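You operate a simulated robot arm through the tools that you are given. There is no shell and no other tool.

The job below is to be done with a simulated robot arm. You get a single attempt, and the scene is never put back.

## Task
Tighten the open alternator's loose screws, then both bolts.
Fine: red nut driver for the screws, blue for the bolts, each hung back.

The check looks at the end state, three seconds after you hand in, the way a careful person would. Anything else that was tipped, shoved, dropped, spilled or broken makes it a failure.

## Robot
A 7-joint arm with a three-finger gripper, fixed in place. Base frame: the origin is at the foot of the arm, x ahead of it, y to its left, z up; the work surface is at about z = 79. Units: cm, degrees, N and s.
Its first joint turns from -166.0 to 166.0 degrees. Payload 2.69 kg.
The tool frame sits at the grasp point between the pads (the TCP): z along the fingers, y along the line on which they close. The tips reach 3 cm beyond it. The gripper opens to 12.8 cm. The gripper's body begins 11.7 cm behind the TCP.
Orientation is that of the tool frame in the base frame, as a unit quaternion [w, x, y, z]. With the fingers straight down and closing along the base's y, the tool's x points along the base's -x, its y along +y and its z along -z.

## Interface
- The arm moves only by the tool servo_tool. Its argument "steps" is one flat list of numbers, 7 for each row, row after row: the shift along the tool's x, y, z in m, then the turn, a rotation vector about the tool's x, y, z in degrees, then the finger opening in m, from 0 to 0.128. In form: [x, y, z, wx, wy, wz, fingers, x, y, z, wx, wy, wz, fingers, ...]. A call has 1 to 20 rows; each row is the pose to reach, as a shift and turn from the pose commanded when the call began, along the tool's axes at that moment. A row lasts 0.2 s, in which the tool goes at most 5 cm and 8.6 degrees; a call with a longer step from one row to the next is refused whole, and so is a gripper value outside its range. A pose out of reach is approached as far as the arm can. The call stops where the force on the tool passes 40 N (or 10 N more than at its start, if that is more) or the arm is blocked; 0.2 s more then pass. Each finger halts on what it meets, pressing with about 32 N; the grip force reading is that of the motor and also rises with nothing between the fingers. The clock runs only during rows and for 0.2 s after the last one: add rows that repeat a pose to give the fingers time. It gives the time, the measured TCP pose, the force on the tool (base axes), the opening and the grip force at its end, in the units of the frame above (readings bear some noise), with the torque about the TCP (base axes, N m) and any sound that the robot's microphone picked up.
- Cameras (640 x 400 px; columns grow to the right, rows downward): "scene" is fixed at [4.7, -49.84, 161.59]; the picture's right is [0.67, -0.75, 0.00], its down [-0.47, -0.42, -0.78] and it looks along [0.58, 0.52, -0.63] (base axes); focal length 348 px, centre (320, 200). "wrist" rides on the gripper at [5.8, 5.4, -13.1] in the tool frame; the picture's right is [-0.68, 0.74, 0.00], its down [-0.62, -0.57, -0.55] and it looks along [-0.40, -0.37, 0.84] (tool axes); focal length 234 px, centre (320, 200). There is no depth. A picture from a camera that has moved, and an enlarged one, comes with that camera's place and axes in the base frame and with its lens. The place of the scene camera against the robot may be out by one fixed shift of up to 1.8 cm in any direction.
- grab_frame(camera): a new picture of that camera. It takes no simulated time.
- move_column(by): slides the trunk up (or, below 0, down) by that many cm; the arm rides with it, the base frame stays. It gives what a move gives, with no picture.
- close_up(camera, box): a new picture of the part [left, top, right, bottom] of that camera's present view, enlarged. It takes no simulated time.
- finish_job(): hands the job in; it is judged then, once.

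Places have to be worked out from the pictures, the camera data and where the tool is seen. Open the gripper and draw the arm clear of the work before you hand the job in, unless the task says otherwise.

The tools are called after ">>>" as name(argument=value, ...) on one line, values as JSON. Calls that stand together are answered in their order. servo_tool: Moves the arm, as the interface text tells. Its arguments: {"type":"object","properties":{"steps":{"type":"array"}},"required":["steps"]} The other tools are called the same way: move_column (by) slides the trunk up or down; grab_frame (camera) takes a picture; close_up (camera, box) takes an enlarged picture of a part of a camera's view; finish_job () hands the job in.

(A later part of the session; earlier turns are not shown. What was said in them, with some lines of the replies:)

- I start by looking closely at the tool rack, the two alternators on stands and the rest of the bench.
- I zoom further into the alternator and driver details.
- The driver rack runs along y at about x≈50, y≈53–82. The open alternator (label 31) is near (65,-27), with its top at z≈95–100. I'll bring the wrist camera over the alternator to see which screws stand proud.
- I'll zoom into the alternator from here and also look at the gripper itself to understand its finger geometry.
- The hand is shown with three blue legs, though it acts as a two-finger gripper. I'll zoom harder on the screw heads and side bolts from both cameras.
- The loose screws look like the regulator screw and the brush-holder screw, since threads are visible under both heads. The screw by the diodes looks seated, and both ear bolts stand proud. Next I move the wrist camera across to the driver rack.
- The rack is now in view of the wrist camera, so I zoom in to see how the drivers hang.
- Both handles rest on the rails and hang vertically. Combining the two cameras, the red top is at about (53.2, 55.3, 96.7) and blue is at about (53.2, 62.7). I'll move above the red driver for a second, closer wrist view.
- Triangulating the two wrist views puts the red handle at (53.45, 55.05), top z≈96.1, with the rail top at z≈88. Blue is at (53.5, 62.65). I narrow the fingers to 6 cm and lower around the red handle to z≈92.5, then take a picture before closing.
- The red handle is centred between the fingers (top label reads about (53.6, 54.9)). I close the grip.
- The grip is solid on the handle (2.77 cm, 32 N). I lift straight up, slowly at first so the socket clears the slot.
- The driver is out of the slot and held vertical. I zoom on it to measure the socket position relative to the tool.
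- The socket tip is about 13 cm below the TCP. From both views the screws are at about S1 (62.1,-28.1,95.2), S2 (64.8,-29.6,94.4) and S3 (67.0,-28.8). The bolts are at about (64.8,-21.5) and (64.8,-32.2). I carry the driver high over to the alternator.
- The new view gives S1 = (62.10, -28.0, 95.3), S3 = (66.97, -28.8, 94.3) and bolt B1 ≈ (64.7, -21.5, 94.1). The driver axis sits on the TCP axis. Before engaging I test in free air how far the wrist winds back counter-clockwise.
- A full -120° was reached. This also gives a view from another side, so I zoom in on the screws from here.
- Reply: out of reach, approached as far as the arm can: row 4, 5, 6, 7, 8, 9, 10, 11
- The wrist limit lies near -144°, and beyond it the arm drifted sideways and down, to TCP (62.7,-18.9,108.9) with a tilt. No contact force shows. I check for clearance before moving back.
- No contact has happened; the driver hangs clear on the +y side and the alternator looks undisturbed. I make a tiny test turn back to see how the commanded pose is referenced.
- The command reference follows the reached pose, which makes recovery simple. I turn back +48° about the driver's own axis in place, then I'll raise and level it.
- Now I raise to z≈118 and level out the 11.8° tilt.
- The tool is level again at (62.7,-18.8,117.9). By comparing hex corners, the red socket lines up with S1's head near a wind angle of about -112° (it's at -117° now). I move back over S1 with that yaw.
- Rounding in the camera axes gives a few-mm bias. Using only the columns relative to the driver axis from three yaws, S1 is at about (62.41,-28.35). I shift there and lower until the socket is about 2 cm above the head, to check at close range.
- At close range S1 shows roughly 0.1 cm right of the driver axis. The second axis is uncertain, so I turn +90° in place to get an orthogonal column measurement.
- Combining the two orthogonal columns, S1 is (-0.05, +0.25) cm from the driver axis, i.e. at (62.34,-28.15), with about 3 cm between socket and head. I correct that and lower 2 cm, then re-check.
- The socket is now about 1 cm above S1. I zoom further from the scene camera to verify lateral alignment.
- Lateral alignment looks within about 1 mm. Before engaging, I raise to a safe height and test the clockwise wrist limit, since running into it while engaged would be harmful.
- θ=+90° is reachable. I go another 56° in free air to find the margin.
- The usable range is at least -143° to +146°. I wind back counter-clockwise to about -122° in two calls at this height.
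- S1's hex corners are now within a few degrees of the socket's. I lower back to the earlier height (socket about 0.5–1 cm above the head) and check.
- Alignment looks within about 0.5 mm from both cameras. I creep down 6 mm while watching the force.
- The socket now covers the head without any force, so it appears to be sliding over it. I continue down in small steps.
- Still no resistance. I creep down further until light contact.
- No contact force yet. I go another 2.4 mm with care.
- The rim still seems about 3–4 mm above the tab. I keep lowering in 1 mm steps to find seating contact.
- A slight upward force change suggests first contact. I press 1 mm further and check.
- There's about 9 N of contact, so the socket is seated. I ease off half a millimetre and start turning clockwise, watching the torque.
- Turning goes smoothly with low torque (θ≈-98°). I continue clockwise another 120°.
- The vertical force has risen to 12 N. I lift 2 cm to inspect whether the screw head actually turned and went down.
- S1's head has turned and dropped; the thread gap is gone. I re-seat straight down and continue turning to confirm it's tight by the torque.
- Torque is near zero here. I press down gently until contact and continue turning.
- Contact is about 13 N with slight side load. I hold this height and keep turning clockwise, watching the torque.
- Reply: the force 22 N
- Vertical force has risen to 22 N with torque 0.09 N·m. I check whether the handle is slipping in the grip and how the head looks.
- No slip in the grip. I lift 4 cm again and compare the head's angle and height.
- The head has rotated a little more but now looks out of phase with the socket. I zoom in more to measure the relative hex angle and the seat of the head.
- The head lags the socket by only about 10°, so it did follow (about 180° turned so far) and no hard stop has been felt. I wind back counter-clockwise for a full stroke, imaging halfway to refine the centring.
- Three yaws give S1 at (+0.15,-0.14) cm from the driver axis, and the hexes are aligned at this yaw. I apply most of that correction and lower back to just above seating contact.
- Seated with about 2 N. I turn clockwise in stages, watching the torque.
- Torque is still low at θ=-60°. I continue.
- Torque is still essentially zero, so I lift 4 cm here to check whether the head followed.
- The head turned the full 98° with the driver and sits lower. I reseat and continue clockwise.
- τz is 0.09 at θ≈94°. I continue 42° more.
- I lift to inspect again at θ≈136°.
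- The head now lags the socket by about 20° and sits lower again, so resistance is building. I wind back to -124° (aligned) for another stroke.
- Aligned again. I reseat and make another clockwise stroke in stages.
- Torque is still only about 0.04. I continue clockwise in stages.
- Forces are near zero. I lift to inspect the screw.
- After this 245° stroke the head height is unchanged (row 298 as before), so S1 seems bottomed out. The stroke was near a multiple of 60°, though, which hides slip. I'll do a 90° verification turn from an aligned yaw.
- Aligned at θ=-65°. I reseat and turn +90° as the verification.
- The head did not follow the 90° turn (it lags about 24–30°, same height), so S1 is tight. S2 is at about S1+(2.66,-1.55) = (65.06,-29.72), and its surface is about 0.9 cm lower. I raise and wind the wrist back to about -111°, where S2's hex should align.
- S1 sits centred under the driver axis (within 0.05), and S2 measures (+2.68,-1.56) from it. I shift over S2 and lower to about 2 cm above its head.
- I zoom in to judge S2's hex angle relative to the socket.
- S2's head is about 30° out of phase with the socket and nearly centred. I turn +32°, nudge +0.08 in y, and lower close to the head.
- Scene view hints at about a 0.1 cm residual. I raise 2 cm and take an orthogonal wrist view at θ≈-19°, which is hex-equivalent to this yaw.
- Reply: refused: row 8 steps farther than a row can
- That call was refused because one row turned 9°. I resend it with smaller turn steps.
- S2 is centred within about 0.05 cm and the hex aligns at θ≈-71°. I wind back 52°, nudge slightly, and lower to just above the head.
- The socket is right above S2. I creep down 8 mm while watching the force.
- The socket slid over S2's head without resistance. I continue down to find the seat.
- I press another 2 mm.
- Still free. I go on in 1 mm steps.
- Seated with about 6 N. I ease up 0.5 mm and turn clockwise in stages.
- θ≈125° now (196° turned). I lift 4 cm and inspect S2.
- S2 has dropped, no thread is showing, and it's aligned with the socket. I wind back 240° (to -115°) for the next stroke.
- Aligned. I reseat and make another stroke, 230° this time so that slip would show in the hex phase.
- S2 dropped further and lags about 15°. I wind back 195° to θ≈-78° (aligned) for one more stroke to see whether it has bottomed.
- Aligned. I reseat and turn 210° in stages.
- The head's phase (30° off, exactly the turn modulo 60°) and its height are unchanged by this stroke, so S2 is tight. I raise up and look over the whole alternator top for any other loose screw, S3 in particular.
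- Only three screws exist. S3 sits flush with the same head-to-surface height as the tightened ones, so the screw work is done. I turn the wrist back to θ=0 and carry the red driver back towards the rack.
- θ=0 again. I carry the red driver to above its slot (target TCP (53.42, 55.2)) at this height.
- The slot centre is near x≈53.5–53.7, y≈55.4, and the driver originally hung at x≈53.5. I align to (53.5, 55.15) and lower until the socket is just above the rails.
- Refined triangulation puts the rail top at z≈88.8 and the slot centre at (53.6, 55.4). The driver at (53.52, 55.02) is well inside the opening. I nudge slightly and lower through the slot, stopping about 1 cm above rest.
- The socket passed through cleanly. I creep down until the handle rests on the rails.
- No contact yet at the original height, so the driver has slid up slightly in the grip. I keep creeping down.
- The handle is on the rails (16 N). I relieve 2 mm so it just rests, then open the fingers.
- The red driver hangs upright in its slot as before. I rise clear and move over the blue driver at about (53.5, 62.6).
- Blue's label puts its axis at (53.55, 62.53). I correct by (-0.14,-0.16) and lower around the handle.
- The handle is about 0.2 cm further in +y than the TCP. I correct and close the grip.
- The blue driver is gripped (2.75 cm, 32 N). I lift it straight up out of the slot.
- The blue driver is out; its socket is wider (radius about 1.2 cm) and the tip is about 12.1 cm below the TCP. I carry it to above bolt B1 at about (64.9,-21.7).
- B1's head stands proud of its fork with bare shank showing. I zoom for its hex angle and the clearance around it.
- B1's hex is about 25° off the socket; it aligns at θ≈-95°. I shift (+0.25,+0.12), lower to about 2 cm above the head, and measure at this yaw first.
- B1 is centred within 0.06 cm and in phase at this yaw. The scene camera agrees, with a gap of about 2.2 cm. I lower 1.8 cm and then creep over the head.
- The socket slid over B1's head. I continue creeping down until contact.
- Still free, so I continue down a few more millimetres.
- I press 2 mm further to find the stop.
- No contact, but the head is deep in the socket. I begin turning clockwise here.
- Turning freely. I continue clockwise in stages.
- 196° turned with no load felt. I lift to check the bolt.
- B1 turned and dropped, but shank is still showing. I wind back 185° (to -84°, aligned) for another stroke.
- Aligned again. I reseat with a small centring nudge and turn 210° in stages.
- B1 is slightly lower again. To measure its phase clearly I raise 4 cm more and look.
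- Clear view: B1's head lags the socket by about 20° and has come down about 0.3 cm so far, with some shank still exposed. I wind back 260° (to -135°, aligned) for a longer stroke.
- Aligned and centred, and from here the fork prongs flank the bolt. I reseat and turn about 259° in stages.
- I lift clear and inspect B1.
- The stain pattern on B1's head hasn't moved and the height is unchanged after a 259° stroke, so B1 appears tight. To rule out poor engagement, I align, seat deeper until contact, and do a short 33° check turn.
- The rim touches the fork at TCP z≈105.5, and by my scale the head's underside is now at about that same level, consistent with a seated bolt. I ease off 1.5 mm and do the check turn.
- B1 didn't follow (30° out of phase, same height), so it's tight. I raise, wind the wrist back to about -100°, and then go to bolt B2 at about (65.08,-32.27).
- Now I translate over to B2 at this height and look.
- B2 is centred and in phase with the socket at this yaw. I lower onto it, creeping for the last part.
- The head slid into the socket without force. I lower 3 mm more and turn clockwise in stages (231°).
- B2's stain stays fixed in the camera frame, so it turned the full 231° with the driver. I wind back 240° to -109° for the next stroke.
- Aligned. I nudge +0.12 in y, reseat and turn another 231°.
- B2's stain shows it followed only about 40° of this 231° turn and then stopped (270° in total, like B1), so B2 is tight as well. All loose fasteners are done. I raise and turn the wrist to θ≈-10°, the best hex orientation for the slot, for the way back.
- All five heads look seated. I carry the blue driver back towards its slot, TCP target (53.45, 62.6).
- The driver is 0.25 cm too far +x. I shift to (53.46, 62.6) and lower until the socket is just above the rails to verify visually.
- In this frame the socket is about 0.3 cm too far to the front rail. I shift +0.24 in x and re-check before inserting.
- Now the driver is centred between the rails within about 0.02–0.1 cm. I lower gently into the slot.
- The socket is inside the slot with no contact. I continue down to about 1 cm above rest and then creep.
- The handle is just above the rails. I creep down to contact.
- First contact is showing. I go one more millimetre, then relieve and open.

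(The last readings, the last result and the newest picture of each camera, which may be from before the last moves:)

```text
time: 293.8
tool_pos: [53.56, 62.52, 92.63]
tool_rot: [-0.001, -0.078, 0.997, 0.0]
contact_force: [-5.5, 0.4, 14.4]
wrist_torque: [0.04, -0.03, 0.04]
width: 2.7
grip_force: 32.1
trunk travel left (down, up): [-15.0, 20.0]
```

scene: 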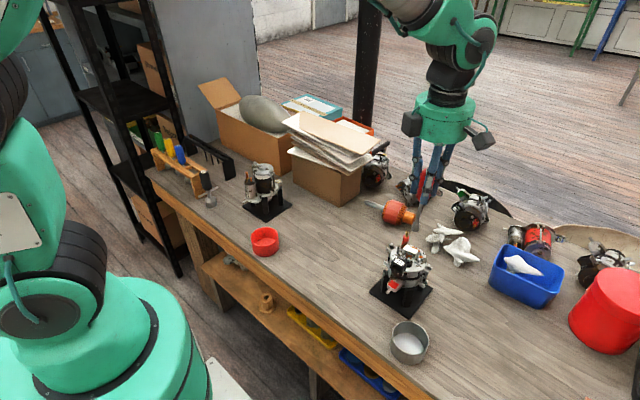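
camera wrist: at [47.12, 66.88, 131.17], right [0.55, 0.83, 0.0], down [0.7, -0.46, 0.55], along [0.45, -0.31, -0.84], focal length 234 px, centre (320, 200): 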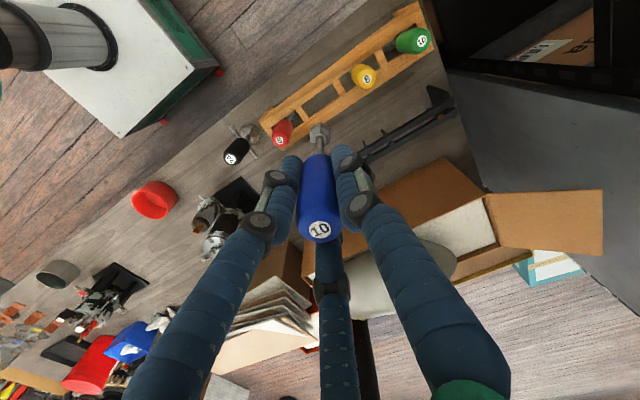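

The handle rests on the rails (14 N). I relieve it slightly and open the fingers.

>>> servo_tool(steps=[0.0004, 0, -0.001, 0, 0, 0, 0.01, 0.0004, 0, -0.001, 0, 0, 0, 0.01, 0.0004, 0, -0.001, 0, 0, 0, 0.03, 0.0004, 0, -0.001, 0, 0, 0, 0.045, 0.0004, 0, -0.001, 0, 0, 0, 0.06, 0.0004, 0, -0.001, 0, 0, 0, 0.06, 0.0004, 0, -0.001, 0, 0, 0, 0.06])

>>> close_up(camera="scene", box=[165, 130, 205, 175])

>>> grab_frame(camera="wrist")

```text
time: 295.4
tool_pos: [53.59, 62.47, 92.57]
tool_rot: [-0.001, -0.077, 0.997, -0.002]
contact_force: [-0.1, -0.2, 0.3]
wrist_torque: [0.01, -0.04, 0.03]
width: 6.0
grip_force: 0.2
trunk travel left (down, up): [-15.0, 20.0]
```

```text
8.89 times, centred on (185, 152) of scene
camera zoom: at [4.7, -49.84, 161.59], right [0.67, -0.75, 0.0], down [-0.47, -0.42, -0.78], along [0.58, 0.52, -0.63], focal length 3089 px, centre (1520, 622)
```

zoom: 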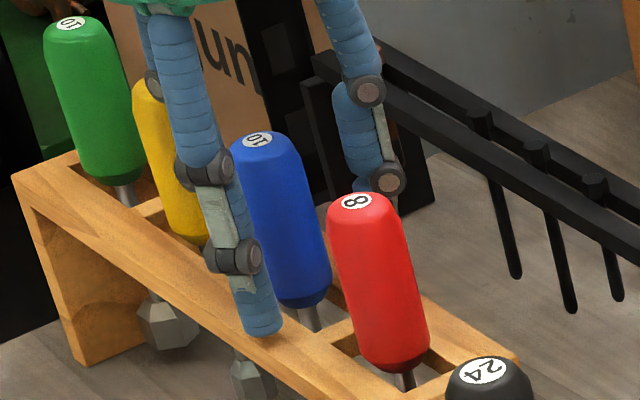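

```text
taken
camera wrist: at [46.96, 66.88, 105.74], right [0.55, 0.83, 0.0], down [0.7, -0.46, 0.55], along [0.45, -0.31, -0.84], focal length 234 px, centre (320, 200)
```

wrist: 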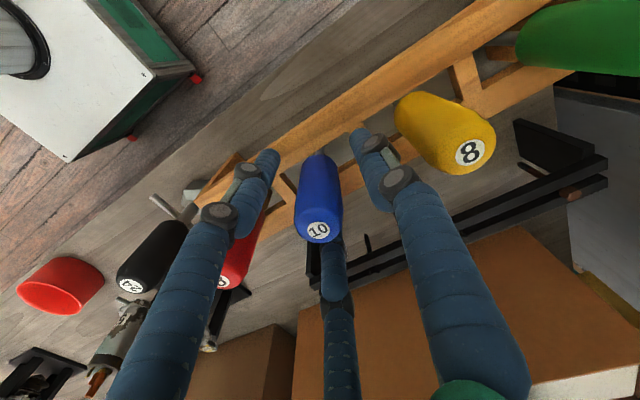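

The blue driver hangs upright. I rise straight up and inspect the rack.

>>> servo_tool(steps=[0, 0, -0.03, 0, 0, 0, 0.06, 0, 0, -0.07, 0, 0, 0, 0.06, 0, 0, -0.11, 0, 0, 0, 0.06, 0, 0, -0.15, 0, 0, 0, 0.06, 0, 0, -0.19, 0, 0, 0, 0.06, 0, 0, -0.23, 0, 0, 0, 0.06, 0, 0, -0.27, 0, 0, 0, 0.06, 0, 0, -0.3, 0, 0, 0, 0.06])

>>> close_up(camera="scene", box=[150, 125, 220, 205])

>>> close_up(camera="wrist", box=[265, 75, 365, 165])

>>> close_up(camera="scene", box=[410, 246, 440, 274])

>>> close_up(camera="scene", box=[380, 242, 400, 262])

```text
time: 297.2
tool_pos: [53.54, 62.72, 122.64]
tool_rot: [-0.002, -0.078, 0.997, -0.001]
contact_force: [-1.7, 0.6, 0.0]
wrist_torque: [0.03, -0.05, 0.0]
width: 6.0
grip_force: 0.1
trunk travel left (down, up): [-15.0, 20.0]
```

```text
5.00 times, centred on (185, 165) of scene
camera zoom: at [4.7, -49.84, 161.59], right [0.67, -0.75, 0.0], down [-0.47, -0.42, -0.78], along [0.58, 0.52, -0.63], focal length 1737 px, centre (995, 375)
```

zoom: 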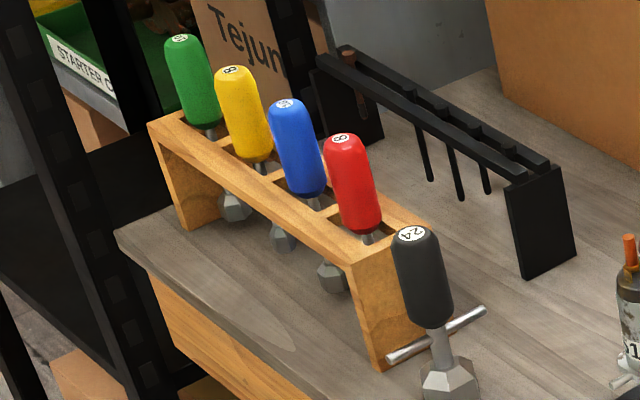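

```text
4.44 times, centred on (315, 120) of wrist
camera zoom: at [46.95, 67.07, 135.84], right [0.55, 0.83, 0.0], down [0.7, -0.46, 0.55], along [0.45, -0.31, -0.84], focal length 1041 px, centre (342, 556)
```

zoom: 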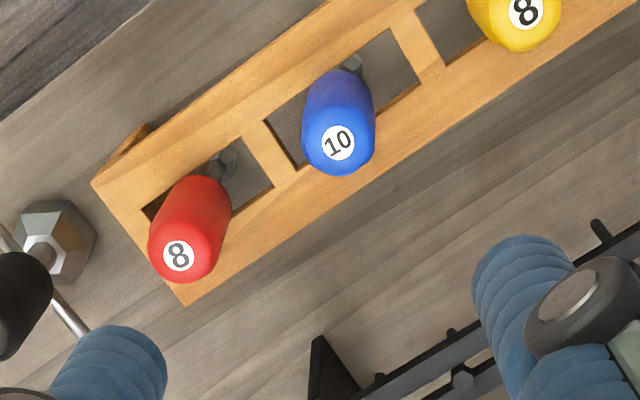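

```text
14.29 times, centred on (425, 260) of scene
camera zoom: at [4.7, -49.84, 161.59], right [0.67, -0.75, 0.0], down [-0.47, -0.42, -0.78], along [0.58, 0.52, -0.63], focal length 4964 px, centre (-1180, -657)
```

zoom: 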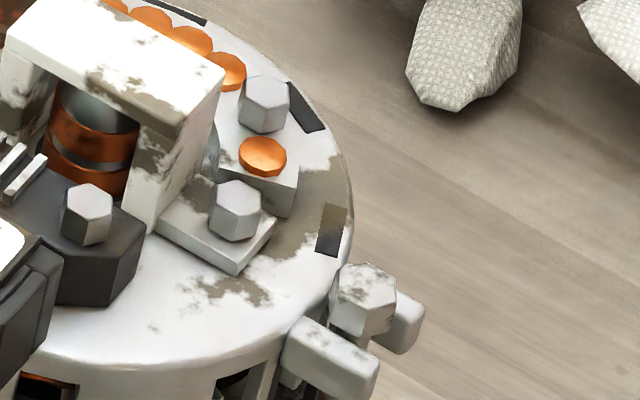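

```text
16.00 times, centred on (390, 252) of scene
camera zoom: at [4.7, -49.84, 161.59], right [0.67, -0.75, 0.0], down [-0.47, -0.42, -0.78], along [0.58, 0.52, -0.63], focal length 5560 px, centre (-800, -632)
```

zoom: 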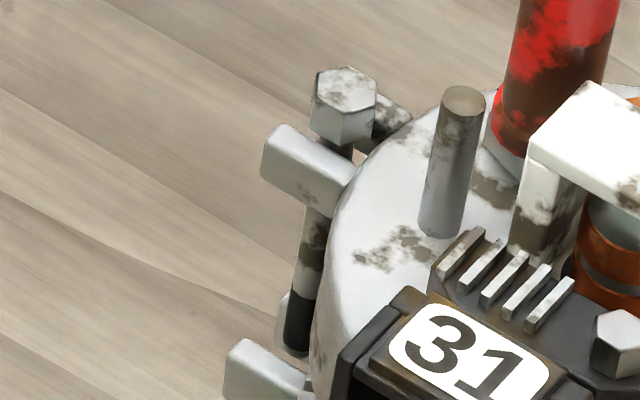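

Both drivers hang upright and the alternator's heads all look seated. I draw the arm away to a neutral spot, opening the gripper, and check the whole scene.

>>> servo_tool(steps=[0.0014, -0.0442, -0.002, 0, 0, 0.75, 0.07, 0.0029, -0.0885, -0.004, 0, 0, 1.5, 0.08, 0.0043, -0.1327, -0.006, 0, 0, 2.25, 0.09, 0.0057, -0.177, -0.009, 0, 0, 3, 0.1, 0.0072, -0.2212, -0.011, 0, 0, 3.75, 0.11, 0.0086, -0.2655, -0.013, 0, 0, 4.5, 0.12, 0.01, -0.3097, -0.015, 0, 0, 5.25, 0.128, 0.0115, -0.3539, -0.018, 0, 0, 6, 0.128, 0.0129, -0.3982, -0.02, 0, 0, 6.75, 0.128, 0.0143, -0.4424, -0.022, 0, 0, 7.5, 0.128, 0.0158, -0.4867, -0.024, 0, 0, 8.25, 0.128, 0.0172, -0.5309, -0.027, 0, 0, 9, 0.128, 0.0172, -0.5309, -0.027, 0, 0, 9, 0.128])

>>> grab_frame(camera="scene")

>>> grab_frame(camera="wrist")

```text
time: 300.0
tool_pos: [60.21, 9.84, 125.49]
tool_rot: [-0.002, 0.001, 1.0, -0.001]
contact_force: [1.0, -0.9, -0.1]
wrist_torque: [0.07, -0.02, 0.0]
width: 12.81
grip_force: 0.1
trunk travel left (down, up): [-15.0, 20.0]
```

```text
taken
```

scene: 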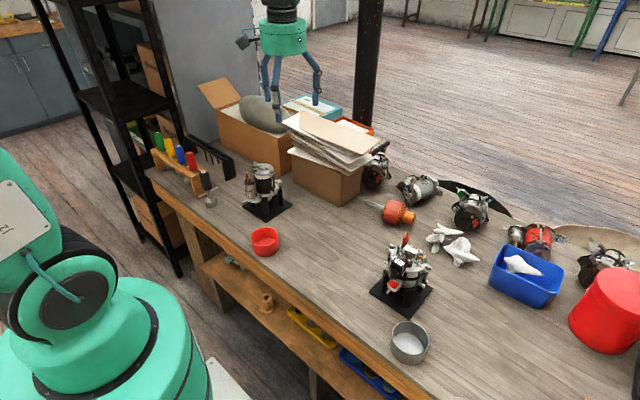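

```text
taken
camera wrist: at [54.42, 15.22, 138.7], right [0.68, 0.74, 0.0], down [0.62, -0.57, 0.55], along [0.4, -0.37, -0.84], focal length 234 px, centre (320, 200)
```

wrist: 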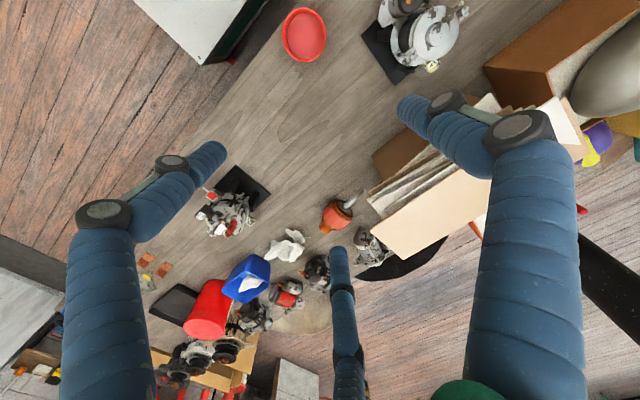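

Everything else stands as at the start. I make a last comparison of the alternator crop against the first picture to confirm it hasn't shifted.

>>> close_up(camera="scene", box=[350, 220, 450, 330])

>>> close_up(camera="scene", box=[380, 228, 430, 268])

>>> close_up(camera="scene", box=[140, 125, 230, 215])

```text
3.64 times, centred on (400, 275) of scene
camera zoom: at [4.7, -49.84, 161.59], right [0.67, -0.75, 0.0], down [-0.47, -0.42, -0.78], along [0.58, 0.52, -0.63], focal length 1264 px, centre (29, -73)
```

zoom: 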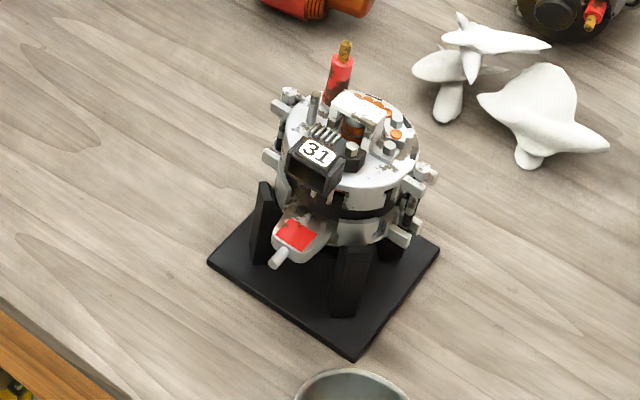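

```text
10.00 times, centred on (405, 248) of scene
camera zoom: at [4.7, -49.84, 161.59], right [0.67, -0.75, 0.0], down [-0.47, -0.42, -0.78], along [0.58, 0.52, -0.63], focal length 3475 px, centre (-530, -280)
```

zoom: 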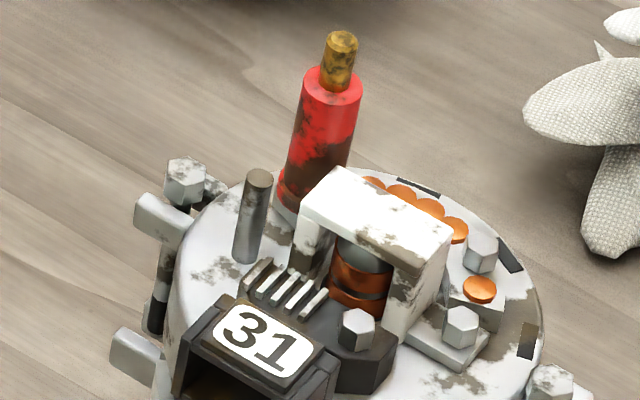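

```text
4.44 times, centred on (185, 170) of scene
camera zoom: at [4.7, -49.84, 161.59], right [0.67, -0.75, 0.0], down [-0.47, -0.42, -0.78], along [0.58, 0.52, -0.63], focal length 1544 px, centre (920, 333)
```

zoom: 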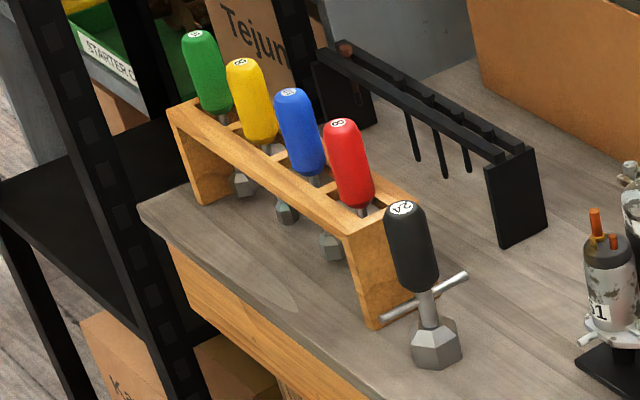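

All the measured work is done, so I'm handing in now:
- Both loose screws, S1 and S2, stopped turning when checked. The third screw was already seated.
- Both bolts came to a stop. B1 didn't move on two further check turns. B2 stopped partway through its last stroke.
- The red and blue drivers hang in their own slots.
- The alternator and the other objects look unmoved in the last pictures.
- The gripper is open and the arm is clear of the work.

>>> finish_job()

```text
The job is handed in.
```

I tightened the open alternator's two loose screws and both bolts, and hung each nut driver back in its own slot. I have no result from the check itself.

- **Screws (red driver):** I tightened the regulator screw and the brush-holder screw until they stopped following the driver. The third screw, by the diodes, already sat flush, so I left it alone.
- **Bolts (blue driver):** Both turned about three-quarters of a turn, then stopped. One stayed put on two further check turns. The other followed only about 40° of its last 231° stroke; I didn't run a separate check turn on it.
- **Less certain:** The torque readings never showed a clear spike. I judged tightness from the heads no longer turning or dropping, seen in the pictures. A little shank still shows under at least the first bolt's head, though by my estimate its underside is level with its bracket.
- **One slip along the way:** While I was testing how far the wrist could turn, the arm drifted sideways and down near the alternator. It touched nothing, and I recovered it.
- **Rest of the scene:** Nothing else looked moved in the last pictures. The gripper is open and the arm is clear of the work.
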